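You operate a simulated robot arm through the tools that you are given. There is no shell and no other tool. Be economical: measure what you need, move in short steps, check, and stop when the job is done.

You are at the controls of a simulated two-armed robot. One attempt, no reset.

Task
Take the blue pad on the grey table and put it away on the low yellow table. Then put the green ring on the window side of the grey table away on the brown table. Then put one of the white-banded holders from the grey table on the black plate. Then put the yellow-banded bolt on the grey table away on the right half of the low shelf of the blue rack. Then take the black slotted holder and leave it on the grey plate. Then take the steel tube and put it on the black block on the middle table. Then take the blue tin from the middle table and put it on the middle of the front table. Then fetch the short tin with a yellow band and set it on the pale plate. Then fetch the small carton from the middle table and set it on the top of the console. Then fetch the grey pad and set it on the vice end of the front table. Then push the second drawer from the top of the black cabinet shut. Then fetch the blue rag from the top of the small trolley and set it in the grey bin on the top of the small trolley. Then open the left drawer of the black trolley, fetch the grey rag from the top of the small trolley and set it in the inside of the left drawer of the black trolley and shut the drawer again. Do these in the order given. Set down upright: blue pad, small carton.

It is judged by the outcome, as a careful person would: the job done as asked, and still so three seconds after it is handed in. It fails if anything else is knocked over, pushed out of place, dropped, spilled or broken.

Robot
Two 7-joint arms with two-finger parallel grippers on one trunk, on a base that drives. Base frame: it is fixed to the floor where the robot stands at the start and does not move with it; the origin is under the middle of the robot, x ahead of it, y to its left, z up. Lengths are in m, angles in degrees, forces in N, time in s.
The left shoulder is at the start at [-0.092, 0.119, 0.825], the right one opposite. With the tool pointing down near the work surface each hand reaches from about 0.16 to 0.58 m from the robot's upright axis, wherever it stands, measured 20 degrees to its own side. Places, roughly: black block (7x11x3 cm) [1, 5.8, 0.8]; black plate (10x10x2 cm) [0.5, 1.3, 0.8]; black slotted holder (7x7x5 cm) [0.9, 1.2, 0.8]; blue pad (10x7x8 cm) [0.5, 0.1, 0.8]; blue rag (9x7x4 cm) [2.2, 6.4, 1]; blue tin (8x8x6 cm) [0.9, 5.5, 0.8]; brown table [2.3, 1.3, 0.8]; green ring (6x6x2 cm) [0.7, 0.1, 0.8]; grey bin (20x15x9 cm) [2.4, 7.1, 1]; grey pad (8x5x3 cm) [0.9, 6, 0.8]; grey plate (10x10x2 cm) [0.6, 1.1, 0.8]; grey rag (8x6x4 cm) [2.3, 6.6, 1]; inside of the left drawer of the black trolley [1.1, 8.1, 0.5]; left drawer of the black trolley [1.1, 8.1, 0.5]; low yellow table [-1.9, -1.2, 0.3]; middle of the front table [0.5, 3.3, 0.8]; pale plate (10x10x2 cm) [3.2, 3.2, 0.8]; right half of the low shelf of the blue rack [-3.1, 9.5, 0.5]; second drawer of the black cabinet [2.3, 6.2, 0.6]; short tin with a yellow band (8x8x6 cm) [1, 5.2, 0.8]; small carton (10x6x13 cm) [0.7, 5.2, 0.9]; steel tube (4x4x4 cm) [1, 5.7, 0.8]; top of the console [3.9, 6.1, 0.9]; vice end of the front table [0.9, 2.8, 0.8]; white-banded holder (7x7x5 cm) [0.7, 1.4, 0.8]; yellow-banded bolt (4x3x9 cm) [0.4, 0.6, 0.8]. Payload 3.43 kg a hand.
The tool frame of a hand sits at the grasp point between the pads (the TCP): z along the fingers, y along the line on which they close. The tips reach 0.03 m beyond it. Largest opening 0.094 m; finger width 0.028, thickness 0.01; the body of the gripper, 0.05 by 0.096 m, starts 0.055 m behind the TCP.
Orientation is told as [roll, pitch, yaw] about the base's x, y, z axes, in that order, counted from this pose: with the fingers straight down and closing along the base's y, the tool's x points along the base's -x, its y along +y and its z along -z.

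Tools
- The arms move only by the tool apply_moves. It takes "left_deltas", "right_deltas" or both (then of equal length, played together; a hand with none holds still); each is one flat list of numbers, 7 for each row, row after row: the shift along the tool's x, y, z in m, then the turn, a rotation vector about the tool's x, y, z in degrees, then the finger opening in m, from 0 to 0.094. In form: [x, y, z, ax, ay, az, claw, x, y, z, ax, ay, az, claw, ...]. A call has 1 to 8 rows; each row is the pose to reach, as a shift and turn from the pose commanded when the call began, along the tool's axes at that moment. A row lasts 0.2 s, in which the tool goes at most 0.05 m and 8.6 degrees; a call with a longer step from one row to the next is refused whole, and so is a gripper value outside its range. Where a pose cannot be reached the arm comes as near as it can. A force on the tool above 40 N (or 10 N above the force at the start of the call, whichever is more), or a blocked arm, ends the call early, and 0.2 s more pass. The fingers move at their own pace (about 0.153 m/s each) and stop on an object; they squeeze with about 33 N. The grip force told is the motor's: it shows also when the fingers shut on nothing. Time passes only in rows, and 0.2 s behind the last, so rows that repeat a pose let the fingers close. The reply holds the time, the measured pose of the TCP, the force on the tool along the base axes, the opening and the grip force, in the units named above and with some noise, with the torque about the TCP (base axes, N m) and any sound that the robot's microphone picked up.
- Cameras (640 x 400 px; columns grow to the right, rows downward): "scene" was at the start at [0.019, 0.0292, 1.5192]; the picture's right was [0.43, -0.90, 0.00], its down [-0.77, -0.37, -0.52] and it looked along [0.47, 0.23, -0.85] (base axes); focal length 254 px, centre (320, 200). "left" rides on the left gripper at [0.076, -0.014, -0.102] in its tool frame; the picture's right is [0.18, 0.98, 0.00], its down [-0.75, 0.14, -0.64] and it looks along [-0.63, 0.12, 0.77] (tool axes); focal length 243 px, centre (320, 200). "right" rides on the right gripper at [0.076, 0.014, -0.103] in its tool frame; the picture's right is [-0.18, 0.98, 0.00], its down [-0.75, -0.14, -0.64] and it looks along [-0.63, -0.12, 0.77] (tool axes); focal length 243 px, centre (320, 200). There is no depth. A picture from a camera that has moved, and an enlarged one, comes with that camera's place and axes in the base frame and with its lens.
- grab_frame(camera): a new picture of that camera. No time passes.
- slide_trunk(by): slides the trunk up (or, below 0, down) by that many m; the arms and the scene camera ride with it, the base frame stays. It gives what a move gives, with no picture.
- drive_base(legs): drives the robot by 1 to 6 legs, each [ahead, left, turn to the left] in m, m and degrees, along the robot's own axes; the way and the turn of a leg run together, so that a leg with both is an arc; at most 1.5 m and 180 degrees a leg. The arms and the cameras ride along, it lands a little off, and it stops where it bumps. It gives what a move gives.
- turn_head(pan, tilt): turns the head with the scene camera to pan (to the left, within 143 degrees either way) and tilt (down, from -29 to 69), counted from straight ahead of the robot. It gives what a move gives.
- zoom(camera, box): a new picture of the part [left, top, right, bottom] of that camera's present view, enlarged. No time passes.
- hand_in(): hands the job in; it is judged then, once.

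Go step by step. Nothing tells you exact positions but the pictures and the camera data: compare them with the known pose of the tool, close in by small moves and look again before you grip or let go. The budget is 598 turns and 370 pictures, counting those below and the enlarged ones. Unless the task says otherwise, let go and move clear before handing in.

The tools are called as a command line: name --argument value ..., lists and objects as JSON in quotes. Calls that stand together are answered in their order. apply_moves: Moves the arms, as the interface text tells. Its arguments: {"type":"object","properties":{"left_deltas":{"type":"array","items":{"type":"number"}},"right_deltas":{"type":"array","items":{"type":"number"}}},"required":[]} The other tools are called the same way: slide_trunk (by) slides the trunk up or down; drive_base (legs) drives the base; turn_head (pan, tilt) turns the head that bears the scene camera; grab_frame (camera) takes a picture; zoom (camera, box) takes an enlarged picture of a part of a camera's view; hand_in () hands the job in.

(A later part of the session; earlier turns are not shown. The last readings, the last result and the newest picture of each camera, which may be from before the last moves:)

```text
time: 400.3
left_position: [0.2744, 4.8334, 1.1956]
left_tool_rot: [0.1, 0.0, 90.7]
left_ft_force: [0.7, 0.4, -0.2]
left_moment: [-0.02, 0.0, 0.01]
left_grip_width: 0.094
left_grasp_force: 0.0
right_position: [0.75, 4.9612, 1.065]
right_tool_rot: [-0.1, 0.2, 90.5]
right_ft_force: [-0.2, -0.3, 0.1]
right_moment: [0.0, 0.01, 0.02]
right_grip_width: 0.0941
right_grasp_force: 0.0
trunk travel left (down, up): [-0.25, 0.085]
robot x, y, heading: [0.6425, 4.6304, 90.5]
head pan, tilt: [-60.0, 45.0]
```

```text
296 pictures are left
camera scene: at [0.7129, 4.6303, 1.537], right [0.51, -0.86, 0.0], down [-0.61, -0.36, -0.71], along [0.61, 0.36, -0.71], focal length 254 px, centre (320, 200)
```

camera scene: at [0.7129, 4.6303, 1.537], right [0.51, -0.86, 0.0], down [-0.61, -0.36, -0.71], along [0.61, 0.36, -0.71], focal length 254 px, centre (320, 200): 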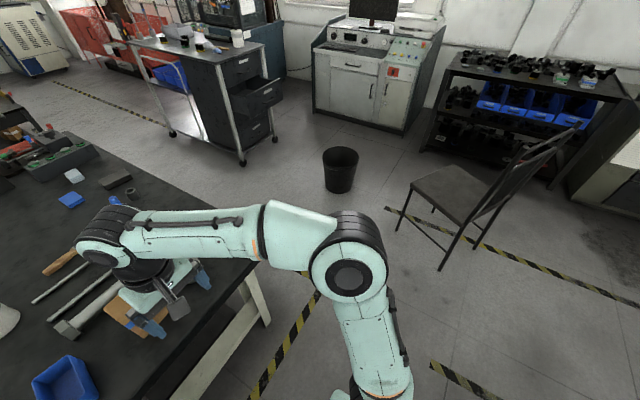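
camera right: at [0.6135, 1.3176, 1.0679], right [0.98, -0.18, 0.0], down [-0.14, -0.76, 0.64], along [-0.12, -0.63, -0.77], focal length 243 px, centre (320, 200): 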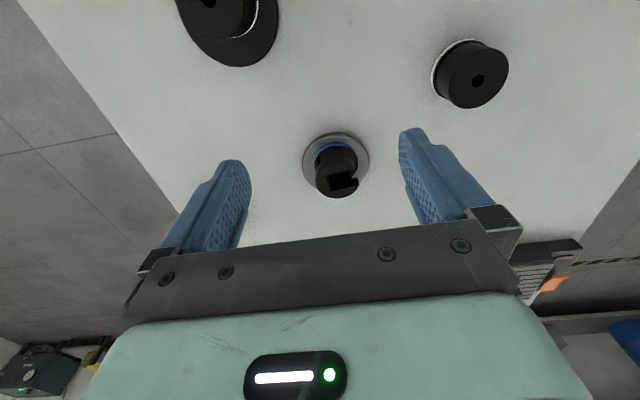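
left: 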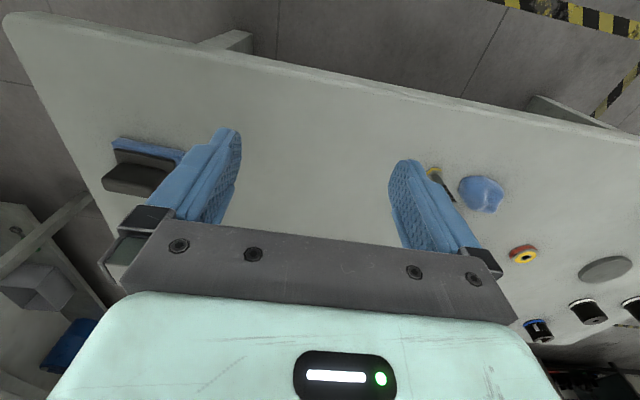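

Chair's nearest foot is about x = 1.87; I aim for x ≈ 1.47 and check before advancing.

drive_base --legs '[[0, -0.82, -0.6]]'

turn_head --pan -30 --tilt 50

grab_frame --camera "scene"

```text
time: 407.8
left_position: [1.09, 4.8424, 1.1955]
left_tool_rot: [0.0, 0.1, 91.2]
left_ft_force: [0.6, -0.4, 0.3]
left_moment: [0.0, 0.0, 0.02]
left_grip_width: 0.094
left_grasp_force: 0.0
right_position: [1.5664, 4.9725, 1.0659]
right_tool_rot: [-0.1, 0.1, 90.9]
right_ft_force: [0.4, -0.2, -0.1]
right_moment: [-0.01, -0.03, 0.02]
right_grip_width: 0.0938
right_grasp_force: 0.0
trunk travel left (down, up): [-0.25, 0.085]
robot x, y, heading: [1.4623, 4.6456, 91.2]
head pan, tilt: [-60.0, 45.0]
```

```text
time: 408.8
left_position: [1.0904, 4.8422, 1.1957]
left_tool_rot: [-0.1, -0.1, 91.2]
left_ft_force: [-0.1, 0.2, 0.1]
left_moment: [-0.04, -0.01, 0.01]
left_grip_width: 0.0937
left_grasp_force: 0.0
right_position: [1.5658, 4.9723, 1.0651]
right_tool_rot: [-0.1, 0.1, 91.0]
right_ft_force: [-0.3, -0.2, -0.6]
right_moment: [0.0, 0.02, -0.02]
right_grip_width: 0.0939
right_grasp_force: 0.1
trunk travel left (down, up): [-0.25, 0.085]
robot x, y, heading: [1.4623, 4.6449, 91.1]
head pan, tilt: [-30.0, 50.0]
```

```text
295 pictures are left
camera scene: at [1.4989, 4.6687, 1.5301], right [0.88, -0.48, 0.0], down [-0.37, -0.67, -0.64], along [0.31, 0.56, -0.77], focal length 254 px, centre (320, 200)
```

scene: 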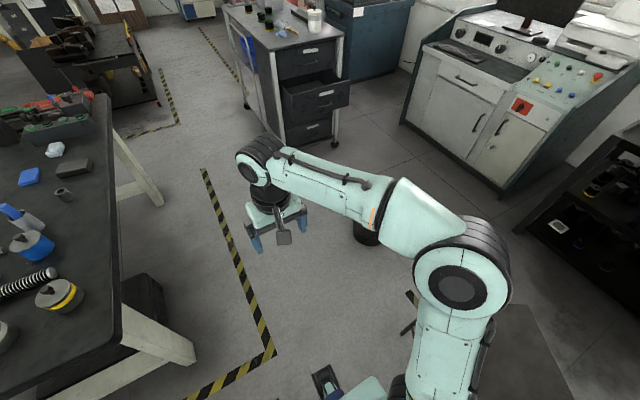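

I advance along the table's right side and turn to face it.

drive_base --legs '[[0, 0, -1.2], [0.95, -0.06, 0], [0, 0, 90]]'

turn_head --pan 0 --tilt 55

grab_frame --camera "scene"

grab_frame --camera "right"

```text
time: 417.9
left_position: [1.318, 5.2097, 1.1958]
left_tool_rot: [-0.1, 0.0, -177.9]
left_ft_force: [0.1, 0.3, -0.2]
left_moment: [-0.01, 0.02, -0.03]
left_grip_width: 0.0941
left_grasp_force: 0.1
right_position: [1.1773, 5.6824, 1.0654]
right_tool_rot: [-0.1, 0.3, -177.9]
right_ft_force: [-0.2, 0.1, 0.1]
right_moment: [0.01, 0.01, -0.01]
right_grip_width: 0.0943
right_grasp_force: 0.1
trunk travel left (down, up): [-0.25, 0.085]
robot x, y, heading: [1.5089, 5.5805, -177.7]
head pan, tilt: [-30.0, 50.0]
```

```text
time: 418.8
left_position: [1.3166, 5.2089, 1.1952]
left_tool_rot: [0.0, 0.0, -177.8]
left_ft_force: [0.4, 0.1, -0.2]
left_moment: [0.0, 0.01, 0.01]
left_grip_width: 0.094
left_grasp_force: 0.0
right_position: [1.178, 5.682, 1.0657]
right_tool_rot: [0.0, 0.1, -178.0]
right_ft_force: [0.1, 0.1, -0.5]
right_moment: [0.01, 0.0, 0.01]
right_grip_width: 0.094
right_grasp_force: 0.0
trunk travel left (down, up): [-0.25, 0.085]
robot x, y, heading: [1.5074, 5.585, -177.8]
head pan, tilt: [0.0, 55.0]
```

```text
294 pictures are left
camera scene: at [1.4806, 5.5801, 1.5236], right [-0.04, 1.0, 0.0], down [0.82, 0.03, -0.57], along [-0.57, -0.02, -0.82], focal length 254 px, centre (320, 200)
```

scene: 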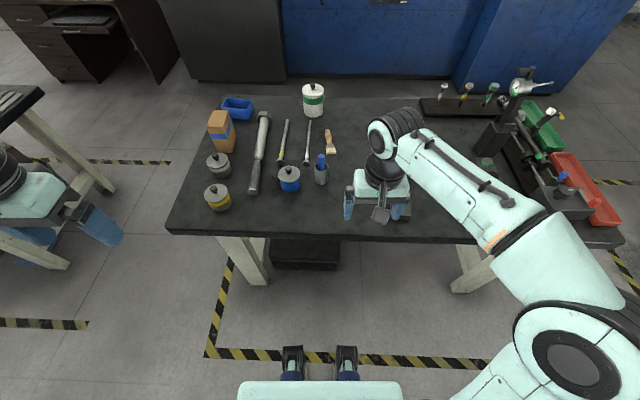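

```text
293 pictures are left
camera right: at [1.2547, 5.6714, 1.1676], right [-0.15, -0.99, 0.0], down [-0.76, 0.11, 0.64], along [-0.63, 0.1, -0.77], focal length 243 px, centre (320, 200)
```

right: 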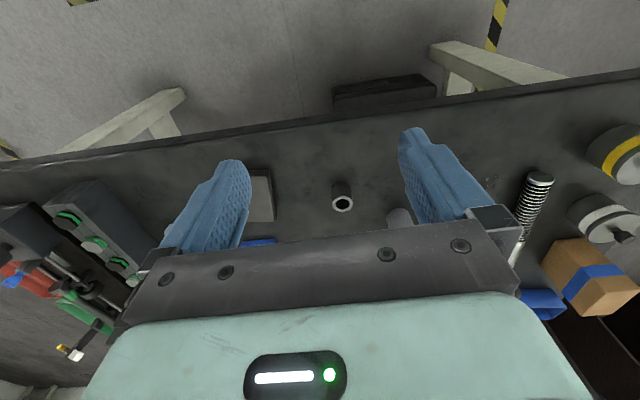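

Steel tube at about [0.984, 5.675], black block at [1.003, 5.82]. I bring the hand over the tube.

apply_moves --right_deltas '[-0.035, 0, 0.03, 0, 0, 0, 0.094, -0.07, 0, 0.06, 0, 0, 0, 0.094, -0.105, 0, 0.09, 0, 0, 0, 0.094, -0.14, 0, 0.11, 0, 0, 0, 0.094, -0.175, 0, 0.13, 0, 0, 0, 0.094, -0.193, 0, 0.135, 0, 0, 0, 0.094, -0.193, 0, 0.135, 0, 0, 0, 0.094]'

grab_frame --camera "right"

```text
time: 420.4
left_position: [1.3173, 5.2095, 1.1963]
left_tool_rot: [0.1, 0.1, -177.9]
left_ft_force: [-0.1, -0.2, -0.2]
left_moment: [0.02, 0.01, 0.01]
left_grip_width: 0.094
left_grasp_force: 0.1
right_position: [0.9865, 5.6765, 0.9307]
right_tool_rot: [-0.1, 0.2, -177.9]
right_ft_force: [0.5, -0.3, 1.1]
right_moment: [-0.04, -0.01, 0.01]
right_grip_width: 0.0941
right_grasp_force: 0.0
trunk travel left (down, up): [-0.25, 0.085]
robot x, y, heading: [1.5055, 5.5784, -177.6]
head pan, tilt: [0.0, 55.0]
```

```text
292 pictures are left
camera right: at [1.0632, 5.6647, 1.033], right [-0.15, -0.99, 0.0], down [-0.76, 0.11, 0.64], along [-0.63, 0.1, -0.77], focal length 243 px, centre (320, 200)
```

right: 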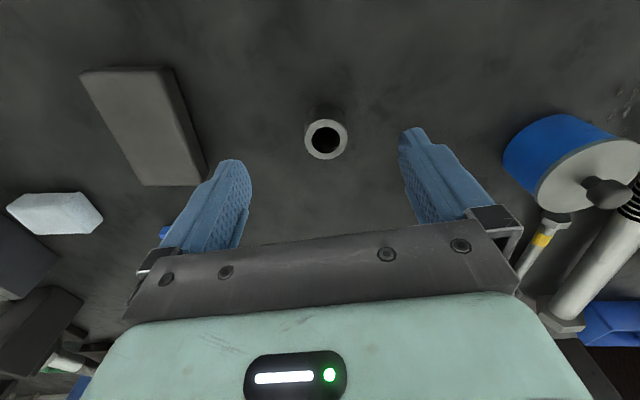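

Tube centre about [0.970, 5.675], top at z ≈ 0.835. I descend.

apply_moves --right_deltas '[-0.016, 0.001, 0.04, 0, 0, 0, 0.08, -0.016, 0.001, 0.08, 0, 0, 0, 0.07, -0.016, 0.001, 0.098, 0, 0, 0, 0.07, -0.016, 0.001, 0.098, 0, 0, 0, 0.07]'

grab_frame --camera "right"

```text
time: 421.4
left_position: [1.3172, 5.2095, 1.1952]
left_tool_rot: [0.0, 0.0, -177.8]
left_ft_force: [0.1, -0.1, 0.5]
left_moment: [0.05, -0.03, -0.01]
left_grip_width: 0.0942
left_grasp_force: 0.1
right_position: [0.9695, 5.6747, 0.8329]
right_tool_rot: [-0.1, 0.2, -178.0]
right_ft_force: [0.9, 0.1, -0.2]
right_moment: [-0.01, -0.02, 0.01]
right_grip_width: 0.0701
right_grasp_force: 0.0
trunk travel left (down, up): [-0.25, 0.085]
robot x, y, heading: [1.5121, 5.5805, -178.0]
head pan, tilt: [0.0, 55.0]
```

```text
291 pictures are left
camera right: at [1.0464, 5.6633, 0.9348], right [-0.15, -0.99, 0.0], down [-0.76, 0.11, 0.64], along [-0.63, 0.1, -0.77], focal length 243 px, centre (320, 200)
```

right: 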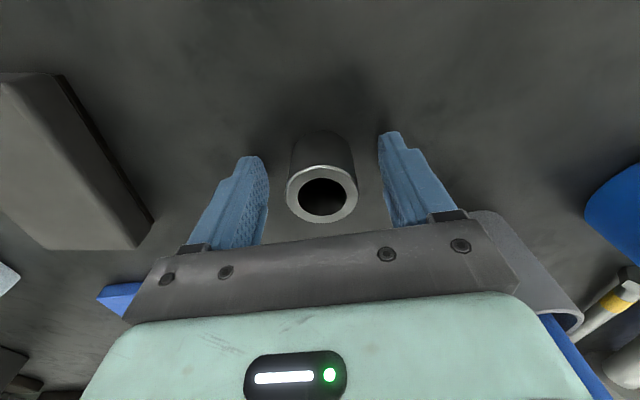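

apply_moves --right_deltas '[0, 0, 0, 0, 0, 0, 0.02, 0, 0, 0, 0, 0, 0, 0.02, 0, 0, 0, 0, 0, 0, 0.02, 0, 0, -0.04, 0, 0, 0, 0.02, 0.0, 0, -0.07, 0, 0, 0, 0.02, 0.01, -0.04, -0.07, 0, 0, 0, 0.02, 0.02, -0.08, -0.07, 0, 0, 0, 0.02]'

grab_frame --camera "right"

```text
time: 423.0
left_position: [1.3178, 5.2095, 1.1952]
left_tool_rot: [0.0, 0.1, -177.8]
left_ft_force: [-0.2, 1.1, 0.0]
left_moment: [0.01, -0.01, 0.0]
left_grip_width: 0.0942
left_grasp_force: 0.1
right_position: [0.9857, 5.7568, 0.9014]
right_tool_rot: [0.0, 0.2, -177.9]
right_ft_force: [-1.3, 0.5, -1.2]
right_moment: [0.02, -0.02, 0.03]
right_grip_width: 0.0368
right_grasp_force: 32.6
trunk travel left (down, up): [-0.25, 0.085]
robot x, y, heading: [1.5084, 5.5824, -177.6]
head pan, tilt: [0.0, 55.0]
```

```text
290 pictures are left
camera right: at [1.0627, 5.7453, 1.004], right [-0.15, -0.99, 0.0], down [-0.76, 0.11, 0.64], along [-0.63, 0.1, -0.77], focal length 243 px, centre (320, 200)
```

right: 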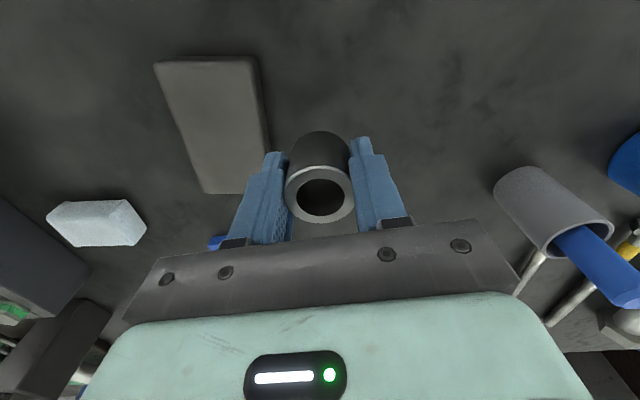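

Block centre about [1.0, 5.837]. I carry the tube above it.

apply_moves --right_deltas '[0.008, -0.04, 0, 0, 0, 0, 0.02, 0.017, -0.0785, 0, 0, 0, 0, 0.02, 0.017, -0.0785, 0.02, 0, 0, 0, 0.02, 0.017, -0.0785, 0.02, 0, 0, 0, 0.02]'

grab_frame --camera "right"

```text
time: 424.0
left_position: [1.3188, 5.2097, 1.1951]
left_tool_rot: [0.0, 0.1, -177.8]
left_ft_force: [0.2, -0.2, -0.3]
left_moment: [0.0, 0.0, -0.02]
left_grip_width: 0.0939
left_grasp_force: 0.0
right_position: [1.0009, 5.8321, 0.8804]
right_tool_rot: [-0.2, 0.2, -177.9]
right_ft_force: [-0.3, -0.5, -1.4]
right_moment: [0.02, 0.01, -0.01]
right_grip_width: 0.037
right_grasp_force: 32.9
trunk travel left (down, up): [-0.25, 0.085]
robot x, y, heading: [1.5054, 5.5838, -178.1]
head pan, tilt: [0.0, 55.0]
```

```text
289 pictures are left
camera right: at [1.0771, 5.8227, 0.9829], right [-0.15, -0.99, 0.0], down [-0.76, 0.11, 0.64], along [-0.63, 0.1, -0.77], focal length 243 px, centre (320, 200)
```

right: 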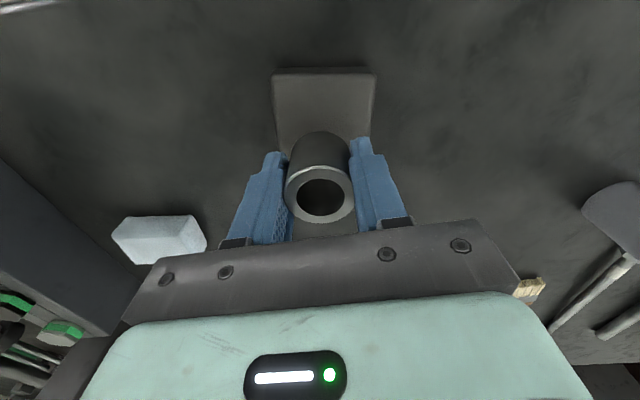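

apply_moves --right_deltas '[-0.006, 0, 0.008, 0, 0, 0, 0.02, -0.006, 0, 0.013, 0, 0, 0, 0.02, -0.006, 0, 0.018, 0, 0, 0, 0.02, -0.006, 0, 0.022, 0, 0, 0, 0.02, -0.006, 0, 0.026, 0, 0, 0, 0.02]'

grab_frame --camera "right"

```text
time: 425.2
left_position: [1.3195, 5.2082, 1.1955]
left_tool_rot: [0.1, -0.1, -177.8]
left_ft_force: [-0.3, -1.2, 0.3]
left_moment: [0.01, 0.0, 0.0]
left_grip_width: 0.094
left_grasp_force: 0.1
right_position: [0.9954, 5.8329, 0.86]
right_tool_rot: [-0.1, -0.4, -178.1]
right_ft_force: [2.1, 1.7, 28.8]
right_moment: [0.09, -0.12, -0.14]
right_grip_width: 0.0375
right_grasp_force: 33.3
trunk travel left (down, up): [-0.25, 0.085]
robot x, y, heading: [1.5096, 5.5798, -177.7]
head pan, tilt: [0.0, 55.0]
```

```text
288 pictures are left
camera right: at [1.0728, 5.8217, 0.9616], right [-0.15, -0.99, 0.0], down [-0.75, 0.11, 0.65], along [-0.64, 0.1, -0.76], focal length 243 px, centre (320, 200)
```

right: 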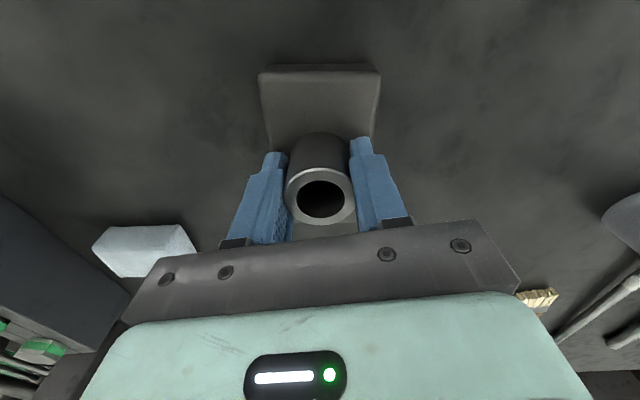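

Contact on the block. I release and rise.

apply_moves --right_deltas '[0, 0, -0.004, 0, 0, 0, 0.02, 0, 0, -0.004, 0, 0, 0, 0.065, 0, 0, -0.004, 0, 0, 0, 0.065, 0, 0, -0.045, 0, 0, 0, 0.065, 0, 0, -0.09, 0, 0, 0, 0.08, 0.0, 0, -0.13, 0, 0, 0, 0.094, 0.04, 0.02, -0.15, 0, 0, 0, 0.094]'

grab_frame --camera "right"

```text
time: 426.8
left_position: [1.3205, 5.2094, 1.1967]
left_tool_rot: [0.0, -0.1, -177.8]
left_ft_force: [0.8, 0.2, 0.9]
left_moment: [0.0, 0.03, -0.01]
left_grip_width: 0.094
left_grasp_force: 0.1
right_position: [1.037, 5.8136, 1.006]
right_tool_rot: [-0.1, 0.1, -177.9]
right_ft_force: [0.7, -0.4, -0.9]
right_moment: [0.03, 0.0, -0.02]
right_grip_width: 0.0941
right_grasp_force: 0.1
trunk travel left (down, up): [-0.25, 0.085]
robot x, y, heading: [1.5105, 5.5842, -177.8]
head pan, tilt: [0.0, 55.0]
```

```text
287 pictures are left
camera right: at [1.1135, 5.8033, 1.1083], right [-0.15, -0.99, 0.0], down [-0.76, 0.11, 0.64], along [-0.63, 0.1, -0.77], focal length 243 px, centre (320, 200)
```

right: 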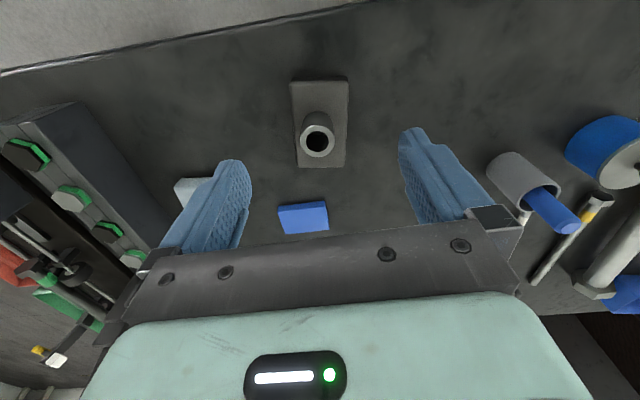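

Tube stands on the block. Next the blue tin near [0.917, 5.453]: I use the left hand, moving 0.1 m closer.

apply_moves --right_deltas '[0.04, 0, -0.02, 0, 0, 0, 0.094, 0.08, 0, -0.04, 0, 0, 0, 0.094, 0.12, 0, -0.06, 0, 0, 0, 0.094, 0.15, 0, -0.08, 0, 0, 0, 0.094]'

drive_base --legs '[[0.1, 0, 0]]'

apply_moves --left_deltas '[-0.025, -0.035, 0.01, 0, 0, 0, 0.094, -0.05, -0.07, 0.02, 0, 0, 0, 0.094, -0.08, -0.105, 0.03, 0, 0, 0, 0.094, -0.11, -0.14, 0.04, 0, 0, 0, 0.094, -0.14, -0.175, 0.05, 0, 0, 0, 0.094, -0.17, -0.2, 0.08, 0, 0, 0, 0.094, -0.2, -0.21, 0.11, 0, 0, 0, 0.094, -0.2, -0.21, 0.12, 0, 0, 0, 0.094]'

grab_frame --camera "left"

```text
time: 427.8
left_position: [1.3189, 5.2096, 1.1963]
left_tool_rot: [0.0, -0.2, -177.8]
left_ft_force: [0.1, -0.1, 0.4]
left_moment: [0.03, 0.02, 0.0]
left_grip_width: 0.0939
left_grasp_force: 0.0
right_position: [1.1836, 5.8198, 1.0836]
right_tool_rot: [-0.1, 0.2, -177.9]
right_ft_force: [0.0, -0.4, -0.1]
right_moment: [-0.02, 0.01, 0.0]
right_grip_width: 0.0939
right_grasp_force: 0.1
trunk travel left (down, up): [-0.25, 0.085]
robot x, y, heading: [1.5095, 5.5815, -177.8]
head pan, tilt: [0.0, 55.0]
```

```text
time: 429.0
left_position: [1.218, 5.2071, 1.1956]
left_tool_rot: [-0.1, 0.0, -177.9]
left_ft_force: [0.3, -0.3, 0.0]
left_moment: [-0.02, -0.04, -0.01]
left_grip_width: 0.094
left_grasp_force: 0.0
right_position: [1.0862, 5.8189, 1.0844]
right_tool_rot: [-0.1, 0.2, -178.1]
right_ft_force: [-1.2, -0.3, -0.5]
right_moment: [0.03, -0.01, -0.02]
right_grip_width: 0.0941
right_grasp_force: 0.2
trunk travel left (down, up): [-0.25, 0.085]
robot x, y, heading: [1.4112, 5.5772, -178.3]
head pan, tilt: [0.0, 55.0]
```

```text
time: 430.8
left_position: [1.0117, 5.4114, 1.0758]
left_tool_rot: [0.1, -0.1, -178.0]
left_ft_force: [-0.1, -0.3, -0.3]
left_moment: [0.0, -0.01, -0.02]
left_grip_width: 0.094
left_grasp_force: 0.1
right_position: [1.088, 5.8181, 1.0839]
right_tool_rot: [0.0, 0.0, -178.0]
right_ft_force: [0.0, 0.2, 0.6]
right_moment: [-0.04, 0.01, 0.01]
right_grip_width: 0.0939
right_grasp_force: 0.0
trunk travel left (down, up): [-0.25, 0.085]
robot x, y, heading: [1.41, 5.5744, -178.1]
head pan, tilt: [0.0, 55.0]
```

```text
286 pictures are left
camera left: at [1.0868, 5.429, 1.1776], right [0.22, -0.98, 0.0], down [-0.75, -0.17, 0.64], along [-0.63, -0.14, -0.77], focal length 243 px, centre (320, 200)
```

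left: 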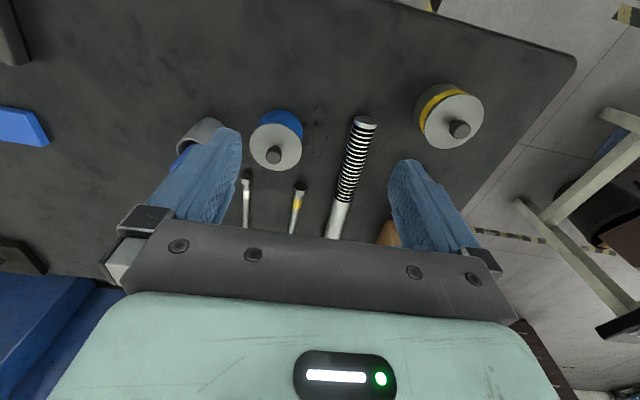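

Blue tin centre about [0.904, 5.457]. I move above it and look again.

apply_moves --left_deltas '[-0.03, -0.015, 0.03, 0, 0, 0, 0.094, -0.06, -0.03, 0.06, 0, 0, 0, 0.094, -0.09, -0.045, 0.09, 0, 0, 0, 0.094, -0.106, -0.05, 0.13, 0, 0, 0, 0.094, -0.106, -0.05, 0.146, 0, 0, 0, 0.094, -0.106, -0.05, 0.146, 0, 0, 0, 0.094]'

grab_frame --camera "left"

```text
time: 432.2
left_position: [0.9049, 5.4567, 0.9286]
left_tool_rot: [0.0, 0.0, -178.0]
left_ft_force: [0.8, -0.4, -0.1]
left_moment: [-0.01, 0.04, -0.02]
left_grip_width: 0.0938
left_grasp_force: 0.1
right_position: [1.086, 5.8176, 1.082]
right_tool_rot: [-0.2, 0.2, -178.0]
right_ft_force: [0.2, 0.4, 0.6]
right_moment: [-0.01, -0.01, -0.01]
right_grip_width: 0.094
right_grasp_force: 0.1
trunk travel left (down, up): [-0.25, 0.085]
robot x, y, heading: [1.4092, 5.5788, -177.7]
head pan, tilt: [0.0, 55.0]
```

```text
285 pictures are left
camera left: at [0.9791, 5.4742, 1.0316], right [0.22, -0.98, 0.0], down [-0.75, -0.17, 0.64], along [-0.63, -0.14, -0.77], focal length 243 px, centre (320, 200)
```

left: 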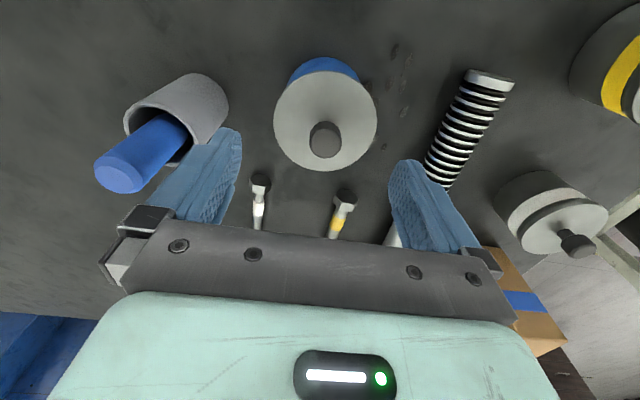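

Clear on both sides. I descend around the tin.

apply_moves --left_deltas '[0.004, 0.001, 0.04, 0, 0, 0, 0.094, 0.004, 0.001, 0.075, 0, 0, 0, 0.094, 0.004, 0.001, 0.094, 0, 0, 0, 0.094, 0.004, 0.001, 0.094, 0, 0, 0, 0.094]'

grab_frame --camera "left"

```text
time: 433.2
left_position: [0.907, 5.4553, 0.8348]
left_tool_rot: [0.0, 0.0, -177.9]
left_ft_force: [0.1, 0.2, 0.2]
left_moment: [-0.01, -0.01, -0.01]
left_grip_width: 0.0941
left_grasp_force: 0.0
right_position: [1.0856, 5.818, 1.084]
right_tool_rot: [-0.2, 0.2, -177.9]
right_ft_force: [0.3, 0.7, -0.3]
right_moment: [0.02, -0.02, 0.01]
right_grip_width: 0.094
right_grasp_force: 0.0
trunk travel left (down, up): [-0.25, 0.085]
robot x, y, heading: [1.4063, 5.5782, -178.0]
head pan, tilt: [0.0, 55.0]
```

```text
284 pictures are left
camera left: at [0.982, 5.4742, 0.9377], right [0.22, -0.98, 0.0], down [-0.75, -0.17, 0.64], along [-0.63, -0.14, -0.77], focal length 243 px, centre (320, 200)
```

left: 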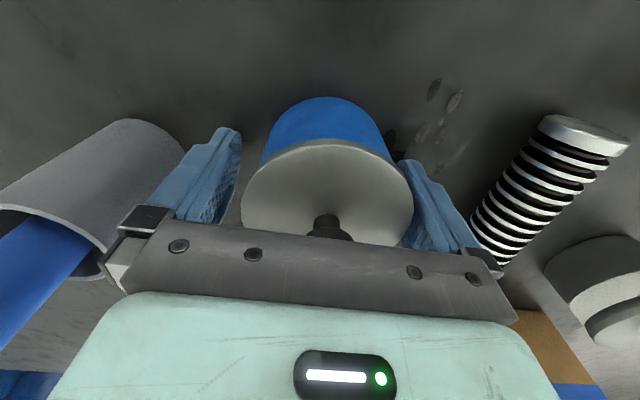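

apply_moves --left_deltas '[0, 0, 0, 0, 0, 0, 0.05, 0, 0, 0, 0, 0, 0, 0.05, 0, 0, 0, 0, 0, 0, 0.05, 0, 0, -0.04, 0, 0, 0, 0.05, 0, 0, -0.08, 0, 0, 0, 0.05, 0, 0, -0.12, 0, 0, 0, 0.05, 0.03, 0.0, -0.15, 0, 0, 0, 0.05]'

grab_frame --camera "left"

```text
time: 434.8
left_position: [0.9403, 5.4597, 0.9847]
left_tool_rot: [0.0, 0.0, -178.0]
left_ft_force: [0.4, 0.5, -1.1]
left_moment: [0.03, 0.02, 0.01]
left_grip_width: 0.0755
left_grasp_force: 33.2
right_position: [1.0893, 5.8188, 1.084]
right_tool_rot: [-0.1, 0.1, -178.0]
right_ft_force: [-0.9, -0.9, -0.3]
right_moment: [-0.02, 0.02, -0.01]
right_grip_width: 0.0939
right_grasp_force: 0.0
trunk travel left (down, up): [-0.25, 0.085]
robot x, y, heading: [1.4105, 5.5789, -178.2]
head pan, tilt: [0.0, 55.0]
heard: snap
```

```text
283 pictures are left
camera left: at [1.0143, 5.4772, 1.0866], right [0.22, -0.98, 0.0], down [-0.75, -0.17, 0.64], along [-0.63, -0.14, -0.77], focal length 243 px, centre (320, 200)
```

left: 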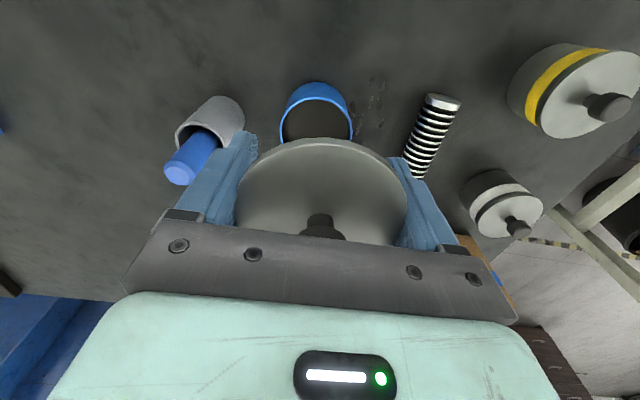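

The lid snapped off: I had gripped only the lid. The tin still stands, so I go back above it to refit the lid.

apply_moves --left_deltas '[-0.03, 0.0, 0.02, 0, 0, 0, 0.05, -0.03, 0, 0.06, 0, 0, 0, 0.05, -0.03, 0, 0.06, 0, 0, 0, 0.05]'

grab_frame --camera "left"

zoom --camera "scene" --box '[170, 80, 370, 220]'

```text
time: 435.6
left_position: [0.9072, 5.4578, 0.9271]
left_tool_rot: [0.0, 0.1, -178.1]
left_ft_force: [-0.3, 0.3, 0.5]
left_moment: [0.01, -0.02, -0.01]
left_grip_width: 0.0755
left_grasp_force: 32.7
right_position: [1.0859, 5.8169, 1.0824]
right_tool_rot: [0.0, 0.1, -177.9]
right_ft_force: [0.1, -0.4, -0.7]
right_moment: [0.01, -0.03, 0.02]
right_grip_width: 0.0942
right_grasp_force: 0.0
trunk travel left (down, up): [-0.25, 0.085]
robot x, y, heading: [1.4074, 5.5759, -177.9]
head pan, tilt: [0.0, 55.0]
```

```text
282 pictures are left
camera left: at [0.981, 5.475, 1.0292], right [0.22, -0.98, 0.0], down [-0.75, -0.17, 0.64], along [-0.63, -0.14, -0.77], focal length 243 px, centre (320, 200)
```

left: 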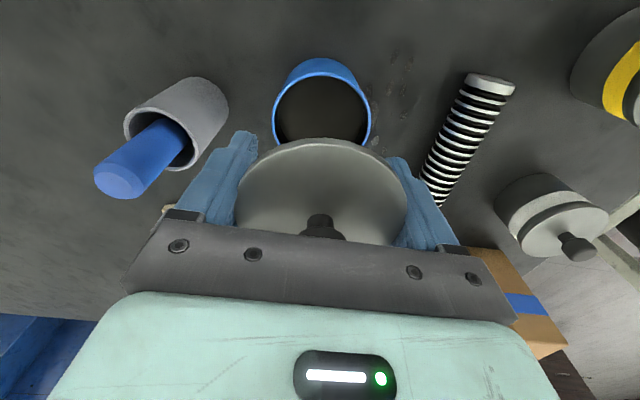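

```text
2.86 times, centred on (270, 150) of scene
camera zoom: at [1.3818, 5.5766, 1.5236], right [-0.04, 1.0, 0.0], down [0.82, 0.03, -0.57], along [-0.57, -0.02, -0.82], focal length 726 px, centre (463, 343)
```

zoom: 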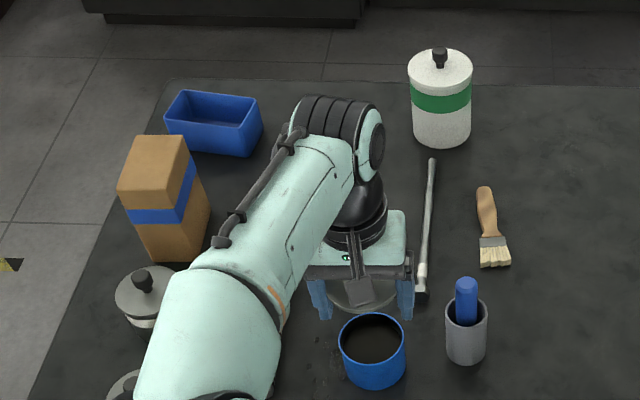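

The tin moved by perhaps 2 mm only. I align and lower the lid toward it.

apply_moves --left_deltas '[0.003, -0.001, 0.03, 0, 0, 0, 0.05, 0.003, -0.001, 0.055, 0, 0, 0, 0.05, 0.003, -0.001, 0.065, 0, 0, 0, 0.05, 0.003, -0.001, 0.065, 0, 0, 0, 0.05]'

grab_frame --camera "left"

zoom --camera "scene" --box '[250, 140, 330, 210]'

```text
time: 436.6
left_position: [0.9086, 5.4549, 0.8604]
left_tool_rot: [0.0, 0.0, -178.0]
left_ft_force: [0.2, 0.9, 0.8]
left_moment: [0.03, 0.02, 0.05]
left_grip_width: 0.0752
left_grasp_force: 32.7
right_position: [1.087, 5.8177, 1.085]
right_tool_rot: [-0.2, 0.1, -178.0]
right_ft_force: [0.2, 0.7, 0.1]
right_moment: [0.02, 0.01, 0.0]
right_grip_width: 0.0942
right_grasp_force: 0.0
trunk travel left (down, up): [-0.25, 0.085]
robot x, y, heading: [1.4077, 5.574, -177.8]
head pan, tilt: [0.0, 55.0]
```

```text
280 pictures are left
camera left: at [0.9828, 5.473, 0.9623], right [0.22, -0.98, 0.0], down [-0.75, -0.17, 0.64], along [-0.63, -0.14, -0.77], focal length 243 px, centre (320, 200)
```

left: 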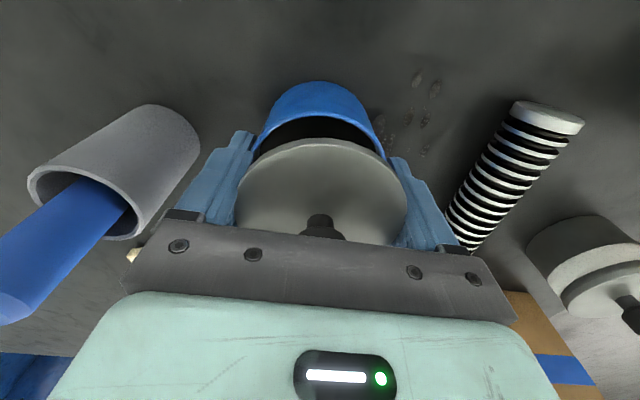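

```text
5.71 times, centred on (290, 175) of scene
camera zoom: at [1.3821, 5.5766, 1.5236], right [-0.04, 1.0, 0.0], down [0.82, 0.03, -0.57], along [-0.57, -0.02, -0.82], focal length 1453 px, centre (491, 343)
```

zoom: 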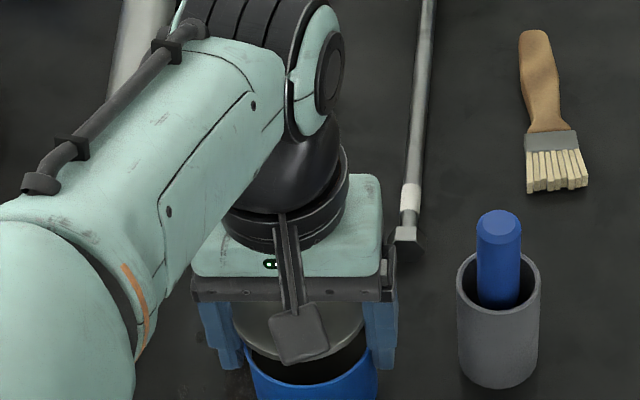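

Lid and rim are concentric within about 1 mm. I press it on gently.

apply_moves --left_deltas '[0.0, -0.001, 0.01, 0, 0, 0, 0.05, 0.0, -0.001, 0.018, 0, 0, 0, 0.05, 0.0, -0.001, 0.023, 0, 0, 0, 0.05, 0, -0.001, 0.027, 0, 0, 0, 0.05, 0, -0.001, 0.031, 0, 0, 0, 0.05]'

grab_frame --camera "left"

```text
time: 437.8
left_position: [0.9088, 5.4569, 0.835]
left_tool_rot: [-0.1, -0.9, -177.9]
left_ft_force: [0.7, -6.6, 40.2]
left_moment: [0.1, -0.56, 0.07]
left_grip_width: 0.0753
left_grasp_force: 32.9
right_position: [1.0896, 5.8176, 1.085]
right_tool_rot: [0.0, 0.0, -178.0]
right_ft_force: [-0.2, 0.2, 0.4]
right_moment: [0.03, 0.0, 0.0]
right_grip_width: 0.0943
right_grasp_force: 0.1
trunk travel left (down, up): [-0.25, 0.085]
robot x, y, heading: [1.4082, 5.576, -178.0]
head pan, tilt: [0.0, 55.0]
heard: snap
```

```text
278 pictures are left
camera left: at [0.9847, 5.475, 0.9365], right [0.22, -0.98, 0.0], down [-0.74, -0.17, 0.65], along [-0.64, -0.14, -0.76], focal length 243 px, centre (320, 200)
```

left: 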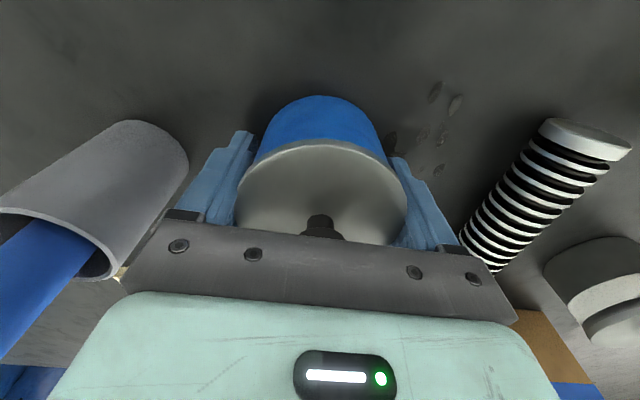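

The lid snapped back on. The pads grip the lid, not the body, so I release, back off, and look at the tin from the side to plan a tilted grasp on the body.

apply_moves --left_deltas '[0, 0, -0.004, 0, 0, 0, 0.05, 0, 0, -0.004, 0, 0, 0, 0.094, 0, 0, -0.004, 0, 0, 0, 0.094, 0, 0, -0.045, 0, 0, 0, 0.094, 0.0, 0, -0.09, 0, 0, 0, 0.094, 0.04, 0, -0.11, 0, 0, 0, 0.094, 0.09, 0, -0.11, 0, 0, 0, 0.094, 0.13, 0.02, -0.11, 0, 0, 0, 0.094]'

zoom --camera "scene" --box '[190, 100, 350, 210]'

grab_frame --camera "left"

```text
time: 439.6
left_position: [1.0405, 5.4406, 0.9391]
left_tool_rot: [-0.1, -0.1, -178.0]
left_ft_force: [-0.1, -0.1, 0.0]
left_moment: [0.03, 0.03, 0.03]
left_grip_width: 0.0941
left_grasp_force: 0.2
right_position: [1.0873, 5.8165, 1.0844]
right_tool_rot: [-0.1, 0.2, -178.0]
right_ft_force: [0.2, 0.3, -0.7]
right_moment: [0.0, -0.01, -0.02]
right_grip_width: 0.094
right_grasp_force: 0.1
trunk travel left (down, up): [-0.25, 0.085]
robot x, y, heading: [1.4106, 5.5754, -178.2]
head pan, tilt: [0.0, 55.0]
```

```text
3.64 times, centred on (270, 155) of scene
camera zoom: at [1.3831, 5.5756, 1.5236], right [-0.04, 1.0, 0.0], down [0.82, 0.03, -0.57], along [-0.57, -0.02, -0.82], focal length 925 px, centre (502, 364)
```

zoom: 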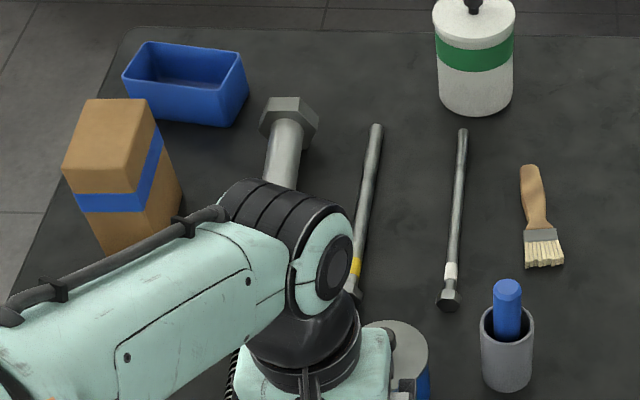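

```text
276 pictures are left
camera left: at [1.1161, 5.4597, 1.0406], right [0.22, -0.98, 0.0], down [-0.75, -0.17, 0.64], along [-0.63, -0.14, -0.77], focal length 243 px, centre (320, 200)
```

left: 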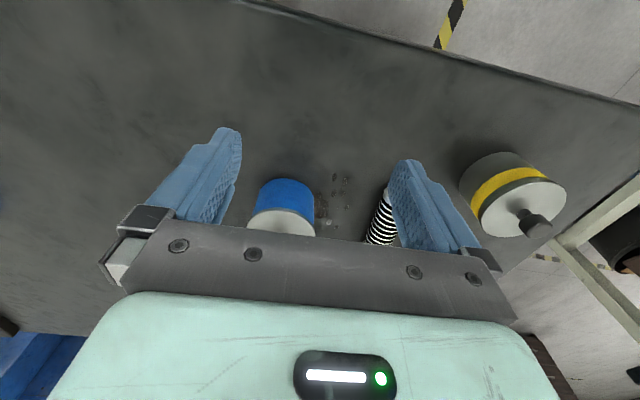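

zoom --camera "left" --box '[240, 140, 580, 245]'

```text
1.88 times, centred on (410, 192) of left
camera zoom: at [1.1161, 5.4597, 1.0406], right [0.22, -0.98, 0.0], down [-0.75, -0.17, 0.64], along [-0.63, -0.14, -0.77], focal length 457 px, centre (151, 214)
```

zoom: 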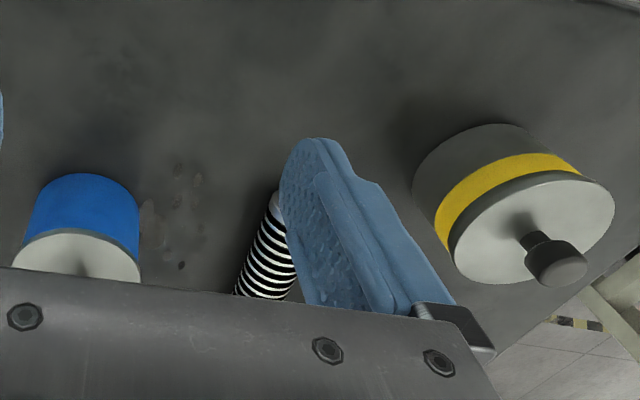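

The body is exposed below a slightly wider lid (lid edge z ≈ 0.85). I tilt the left hand 50° forward so the pads meet only the body.

apply_moves --left_deltas '[0, -0.003, 0, 0, -8.4, 0, 0.094, 0, -0.006, 0, 0, -16.8, 0, 0.094, 0, -0.01, 0, 0, -25, 0, 0.094, -0.01, -0.013, 0.01, 0, -33.4, 0, 0.094, -0.03, -0.016, 0.02, 0, -41.8, 0, 0.094, -0.05, -0.019, 0.04, 0, -50, 0, 0.094, -0.059, -0.019, 0.056, 0, -50, 0, 0.094, -0.059, -0.019, 0.056, 0, -50, 0, 0.094]'

grab_frame --camera "left"

```text
time: 441.4
left_position: [0.9815, 5.4573, 0.8839]
left_tool_rot: [-0.1, -50.1, -178.0]
left_ft_force: [-0.4, 0.2, 0.0]
left_moment: [-0.02, 0.04, 0.04]
left_grip_width: 0.0941
left_grasp_force: 0.0
right_position: [1.0859, 5.8168, 1.0832]
right_tool_rot: [-0.1, 0.2, -178.0]
right_ft_force: [-0.4, -0.2, 0.3]
right_moment: [-0.03, -0.04, -0.01]
right_grip_width: 0.0941
right_grasp_force: 0.0
trunk travel left (down, up): [-0.25, 0.085]
robot x, y, heading: [1.4104, 5.5787, -177.9]
head pan, tilt: [0.0, 55.0]
```

```text
274 pictures are left
camera left: at [1.1074, 5.4775, 0.8907], right [0.15, -0.98, -0.14], down [0.01, -0.14, 0.99], along [-0.99, -0.15, -0.01], focal length 243 px, centre (320, 200)
```

left: 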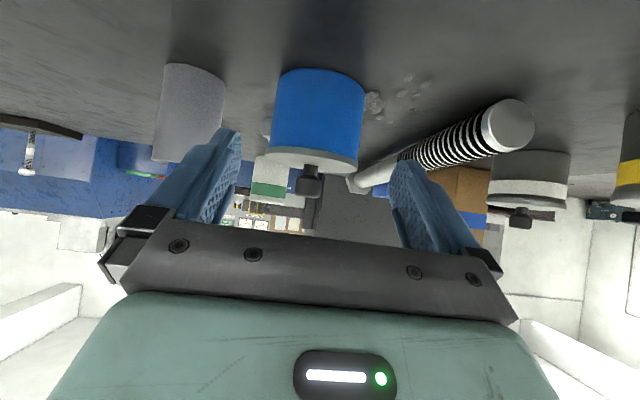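

Now I see body z 0.802–0.856 with the lid above. I slide in along the fingers with the pads set below the lid.

apply_moves --left_deltas '[-0.003, -0.004, 0.02, 0, 0, 0, 0.094, -0.003, -0.004, 0.045, 0, 0, 0, 0.094, -0.003, -0.004, 0.07, 0, 0, 0, 0.094, -0.003, -0.004, 0.0786, 0, 0, 0, 0.094, -0.003, -0.004, 0.0786, 0, 0, 0, 0.094]'

grab_frame --camera "left"

```text
time: 442.6
left_position: [0.9188, 5.4575, 0.8346]
left_tool_rot: [0.1, -50.0, -178.1]
left_ft_force: [0.3, -0.5, 0.0]
left_moment: [-0.02, 0.02, -0.01]
left_grip_width: 0.094
left_grasp_force: 0.0
right_position: [1.0864, 5.8177, 1.0835]
right_tool_rot: [-0.1, 0.2, -177.9]
right_ft_force: [0.0, 0.3, 0.2]
right_moment: [-0.02, -0.01, 0.01]
right_grip_width: 0.0939
right_grasp_force: 0.0
trunk travel left (down, up): [-0.25, 0.085]
robot x, y, heading: [1.4103, 5.5802, -178.0]
head pan, tilt: [0.0, 55.0]
```

```text
273 pictures are left
camera left: at [1.0449, 5.4778, 0.8425], right [0.15, -0.98, -0.14], down [0.01, -0.14, 0.99], along [-0.99, -0.15, -0.01], focal length 243 px, centre (320, 200)
```

left: 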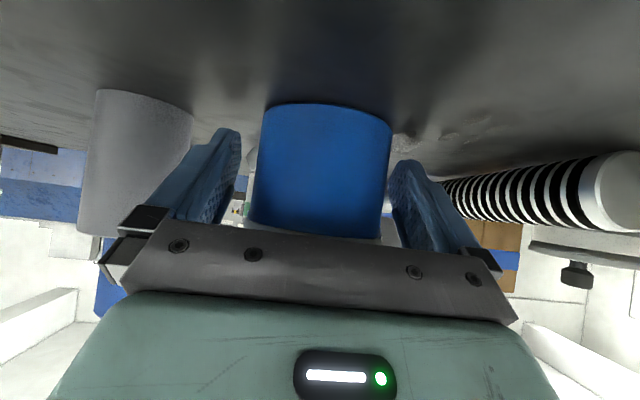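

I close on the body and lift only slightly to test.

apply_moves --left_deltas '[0, 0, 0, 0, 0, 0, 0.05, 0, 0, 0, 0, 0, 0, 0.05, 0, 0, 0, 0, 0, 0, 0.05, -0.004, 0, -0.0032, 0, 0, 0, 0.05, -0.0077, 0, -0.0064, 0, 0, 0, 0.05, -0.0115, 0, -0.0096, 0, 0, 0, 0.05]'

grab_frame --camera "left"

```text
time: 444.0
left_position: [0.9193, 5.4594, 0.8495]
left_tool_rot: [-0.1, -50.0, -178.1]
left_ft_force: [-0.8, 0.5, -6.1]
left_moment: [0.02, -0.07, 0.01]
left_grip_width: 0.0732
left_grasp_force: 33.5
right_position: [1.0865, 5.818, 1.0818]
right_tool_rot: [-0.2, 0.2, -178.0]
right_ft_force: [0.1, -0.4, 0.1]
right_moment: [0.0, 0.0, -0.06]
right_grip_width: 0.0942
right_grasp_force: 0.0
trunk travel left (down, up): [-0.25, 0.085]
robot x, y, heading: [1.4127, 5.5806, -178.0]
head pan, tilt: [0.0, 55.0]
```

```text
272 pictures are left
camera left: at [1.0454, 5.4794, 0.8569], right [0.15, -0.98, -0.14], down [0.01, -0.14, 0.99], along [-0.99, -0.15, -0.01], focal length 243 px, centre (320, 200)
```

left: 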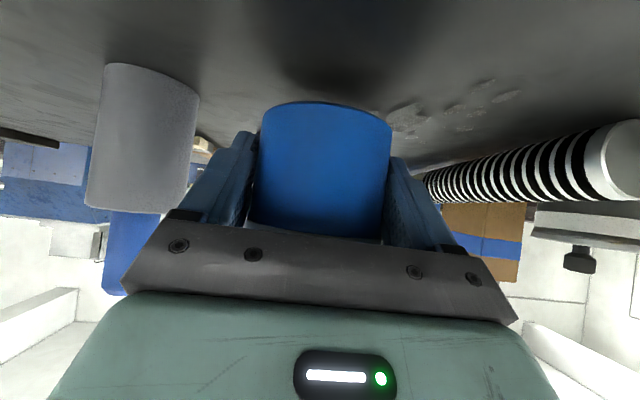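

The whole tin is held (6 N, lid on). I lift and draw it in, then head for the front table the way I came.

apply_moves --left_deltas '[-0.03, 0, -0.026, 0, 0, 0, 0.05, -0.061, 0, -0.051, 0, 0, 0, 0.05, -0.092, 0, -0.077, 0, 0, 0, 0.05, -0.068, 0, -0.106, 0, 0, 0, 0.05, -0.043, 0, -0.135, 0, 0, 0, 0.05, -0.018, 0, -0.164, 0, 0, 0, 0.05, 0.007, 0, -0.193, 0, 0, 0, 0.05, 0.007, 0, -0.193, 0, 0, 0, 0.05]'

drive_base --legs '[[-0.07, 0, 0], [0, 0, -92]]'

turn_head --pan 0 --tilt 50

grab_frame --camera "scene"

```text
time: 445.8
left_position: [1.0719, 5.4672, 0.9672]
left_tool_rot: [0.0, -50.0, -178.0]
left_ft_force: [-0.3, -1.6, -6.3]
left_moment: [-0.05, -0.03, 0.02]
left_grip_width: 0.0728
left_grasp_force: 32.9
right_position: [1.0861, 5.8176, 1.0833]
right_tool_rot: [-0.1, 0.1, -178.1]
right_ft_force: [-1.2, -0.2, -0.2]
right_moment: [0.0, 0.04, -0.01]
right_grip_width: 0.0939
right_grasp_force: 0.1
trunk travel left (down, up): [-0.25, 0.085]
robot x, y, heading: [1.4088, 5.5783, -177.9]
head pan, tilt: [0.0, 55.0]
```

```text
time: 450.6
left_position: [1.3653, 5.9169, 0.9675]
left_tool_rot: [0.0, -50.0, 92.3]
left_ft_force: [-0.5, -0.1, -5.5]
left_moment: [-0.06, -0.01, -0.02]
left_grip_width: 0.0729
left_grasp_force: 32.9
right_position: [1.7157, 5.9041, 1.0828]
right_tool_rot: [-0.1, 0.2, 92.3]
right_ft_force: [0.2, -0.4, 0.7]
right_moment: [0.05, 0.01, 0.0]
right_grip_width: 0.0941
right_grasp_force: 0.1
trunk travel left (down, up): [-0.25, 0.085]
robot x, y, heading: [1.4795, 5.5769, 92.2]
head pan, tilt: [0.0, 55.0]
```

```text
time: 451.3
left_position: [1.3648, 5.9166, 0.9674]
left_tool_rot: [-0.1, -50.0, 92.3]
left_ft_force: [0.4, -0.1, -5.5]
left_moment: [-0.07, -0.01, -0.02]
left_grip_width: 0.0731
left_grasp_force: 33.0
right_position: [1.7167, 5.9041, 1.0842]
right_tool_rot: [-0.1, 0.2, 92.2]
right_ft_force: [0.0, -0.4, -0.3]
right_moment: [-0.02, -0.02, 0.0]
right_grip_width: 0.094
right_grasp_force: 0.0
trunk travel left (down, up): [-0.25, 0.085]
robot x, y, heading: [1.4798, 5.578, 92.4]
head pan, tilt: [0.0, 50.0]
```

```text
271 pictures are left
camera scene: at [1.4782, 5.6134, 1.5301], right [1.0, 0.04, 0.0], down [0.03, -0.77, -0.64], along [-0.03, 0.64, -0.77], focal length 254 px, centre (320, 200)
```

scene: 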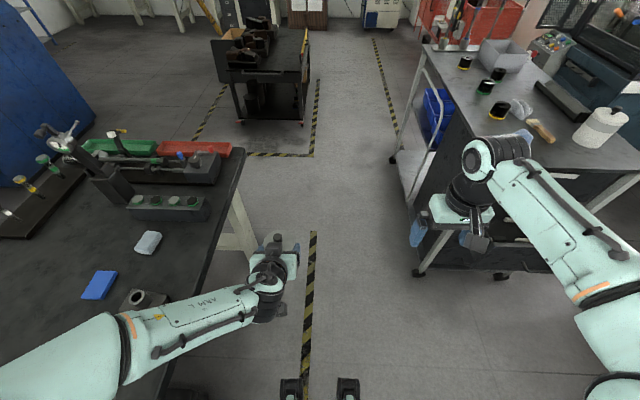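

I straighten, back down beside the table, then strafe through the gap to the aisle.

drive_base --legs '[[0, 0, -2.3], [-0.93, 0, 0], [0, 0.9, 0]]'

```text
time: 464.6
left_position: [0.4498, 5.0152, 0.9665]
left_tool_rot: [0.0, -50.0, 89.3]
left_ft_force: [0.7, 1.1, -5.6]
left_moment: [-0.06, -0.02, 0.01]
left_grip_width: 0.0725
left_grasp_force: 33.0
right_position: [0.7991, 4.9823, 1.0822]
right_tool_rot: [-0.1, 0.2, 89.2]
right_ft_force: [0.6, -0.4, 0.2]
right_moment: [0.0, 0.02, 0.01]
right_grip_width: 0.0939
right_grasp_force: 0.2
trunk travel left (down, up): [-0.25, 0.085]
robot x, y, heading: [0.5466, 4.672, 89.4]
head pan, tilt: [0.0, 50.0]
heard: snap
```

A snap was heard; I look at the hand and table at once.

grab_frame --camera "left"

grab_frame --camera "scene"

```text
270 pictures are left
camera left: at [0.4611, 4.8874, 0.9744], right [-0.98, -0.11, -0.14], down [-0.14, -0.01, 0.99], along [-0.1, 0.99, -0.01], focal length 243 px, centre (320, 200)
```

left: 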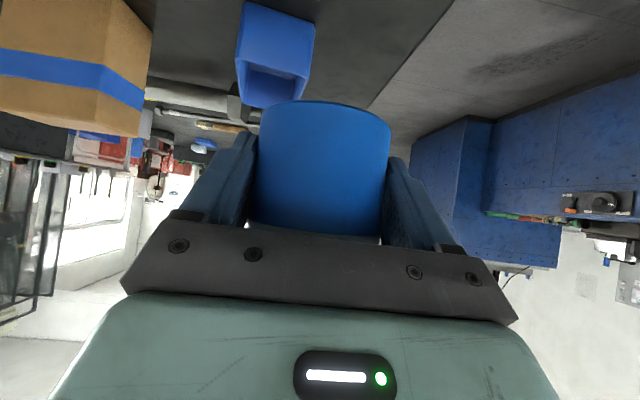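

```text
269 pictures are left
camera scene: at [0.5457, 4.7053, 1.5301], right [1.0, -0.01, 0.0], down [-0.01, -0.77, -0.64], along [0.01, 0.64, -0.77], focal length 254 px, centre (320, 200)
```

scene: 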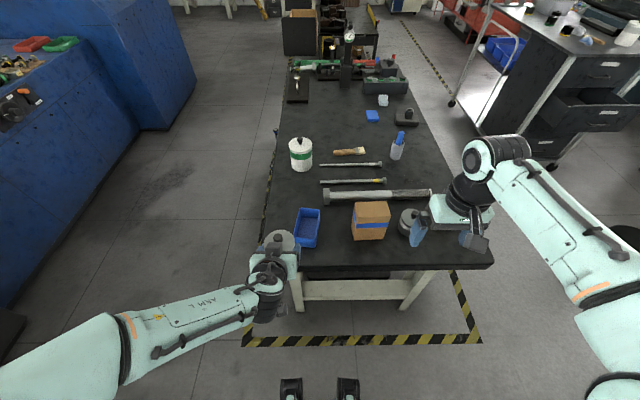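

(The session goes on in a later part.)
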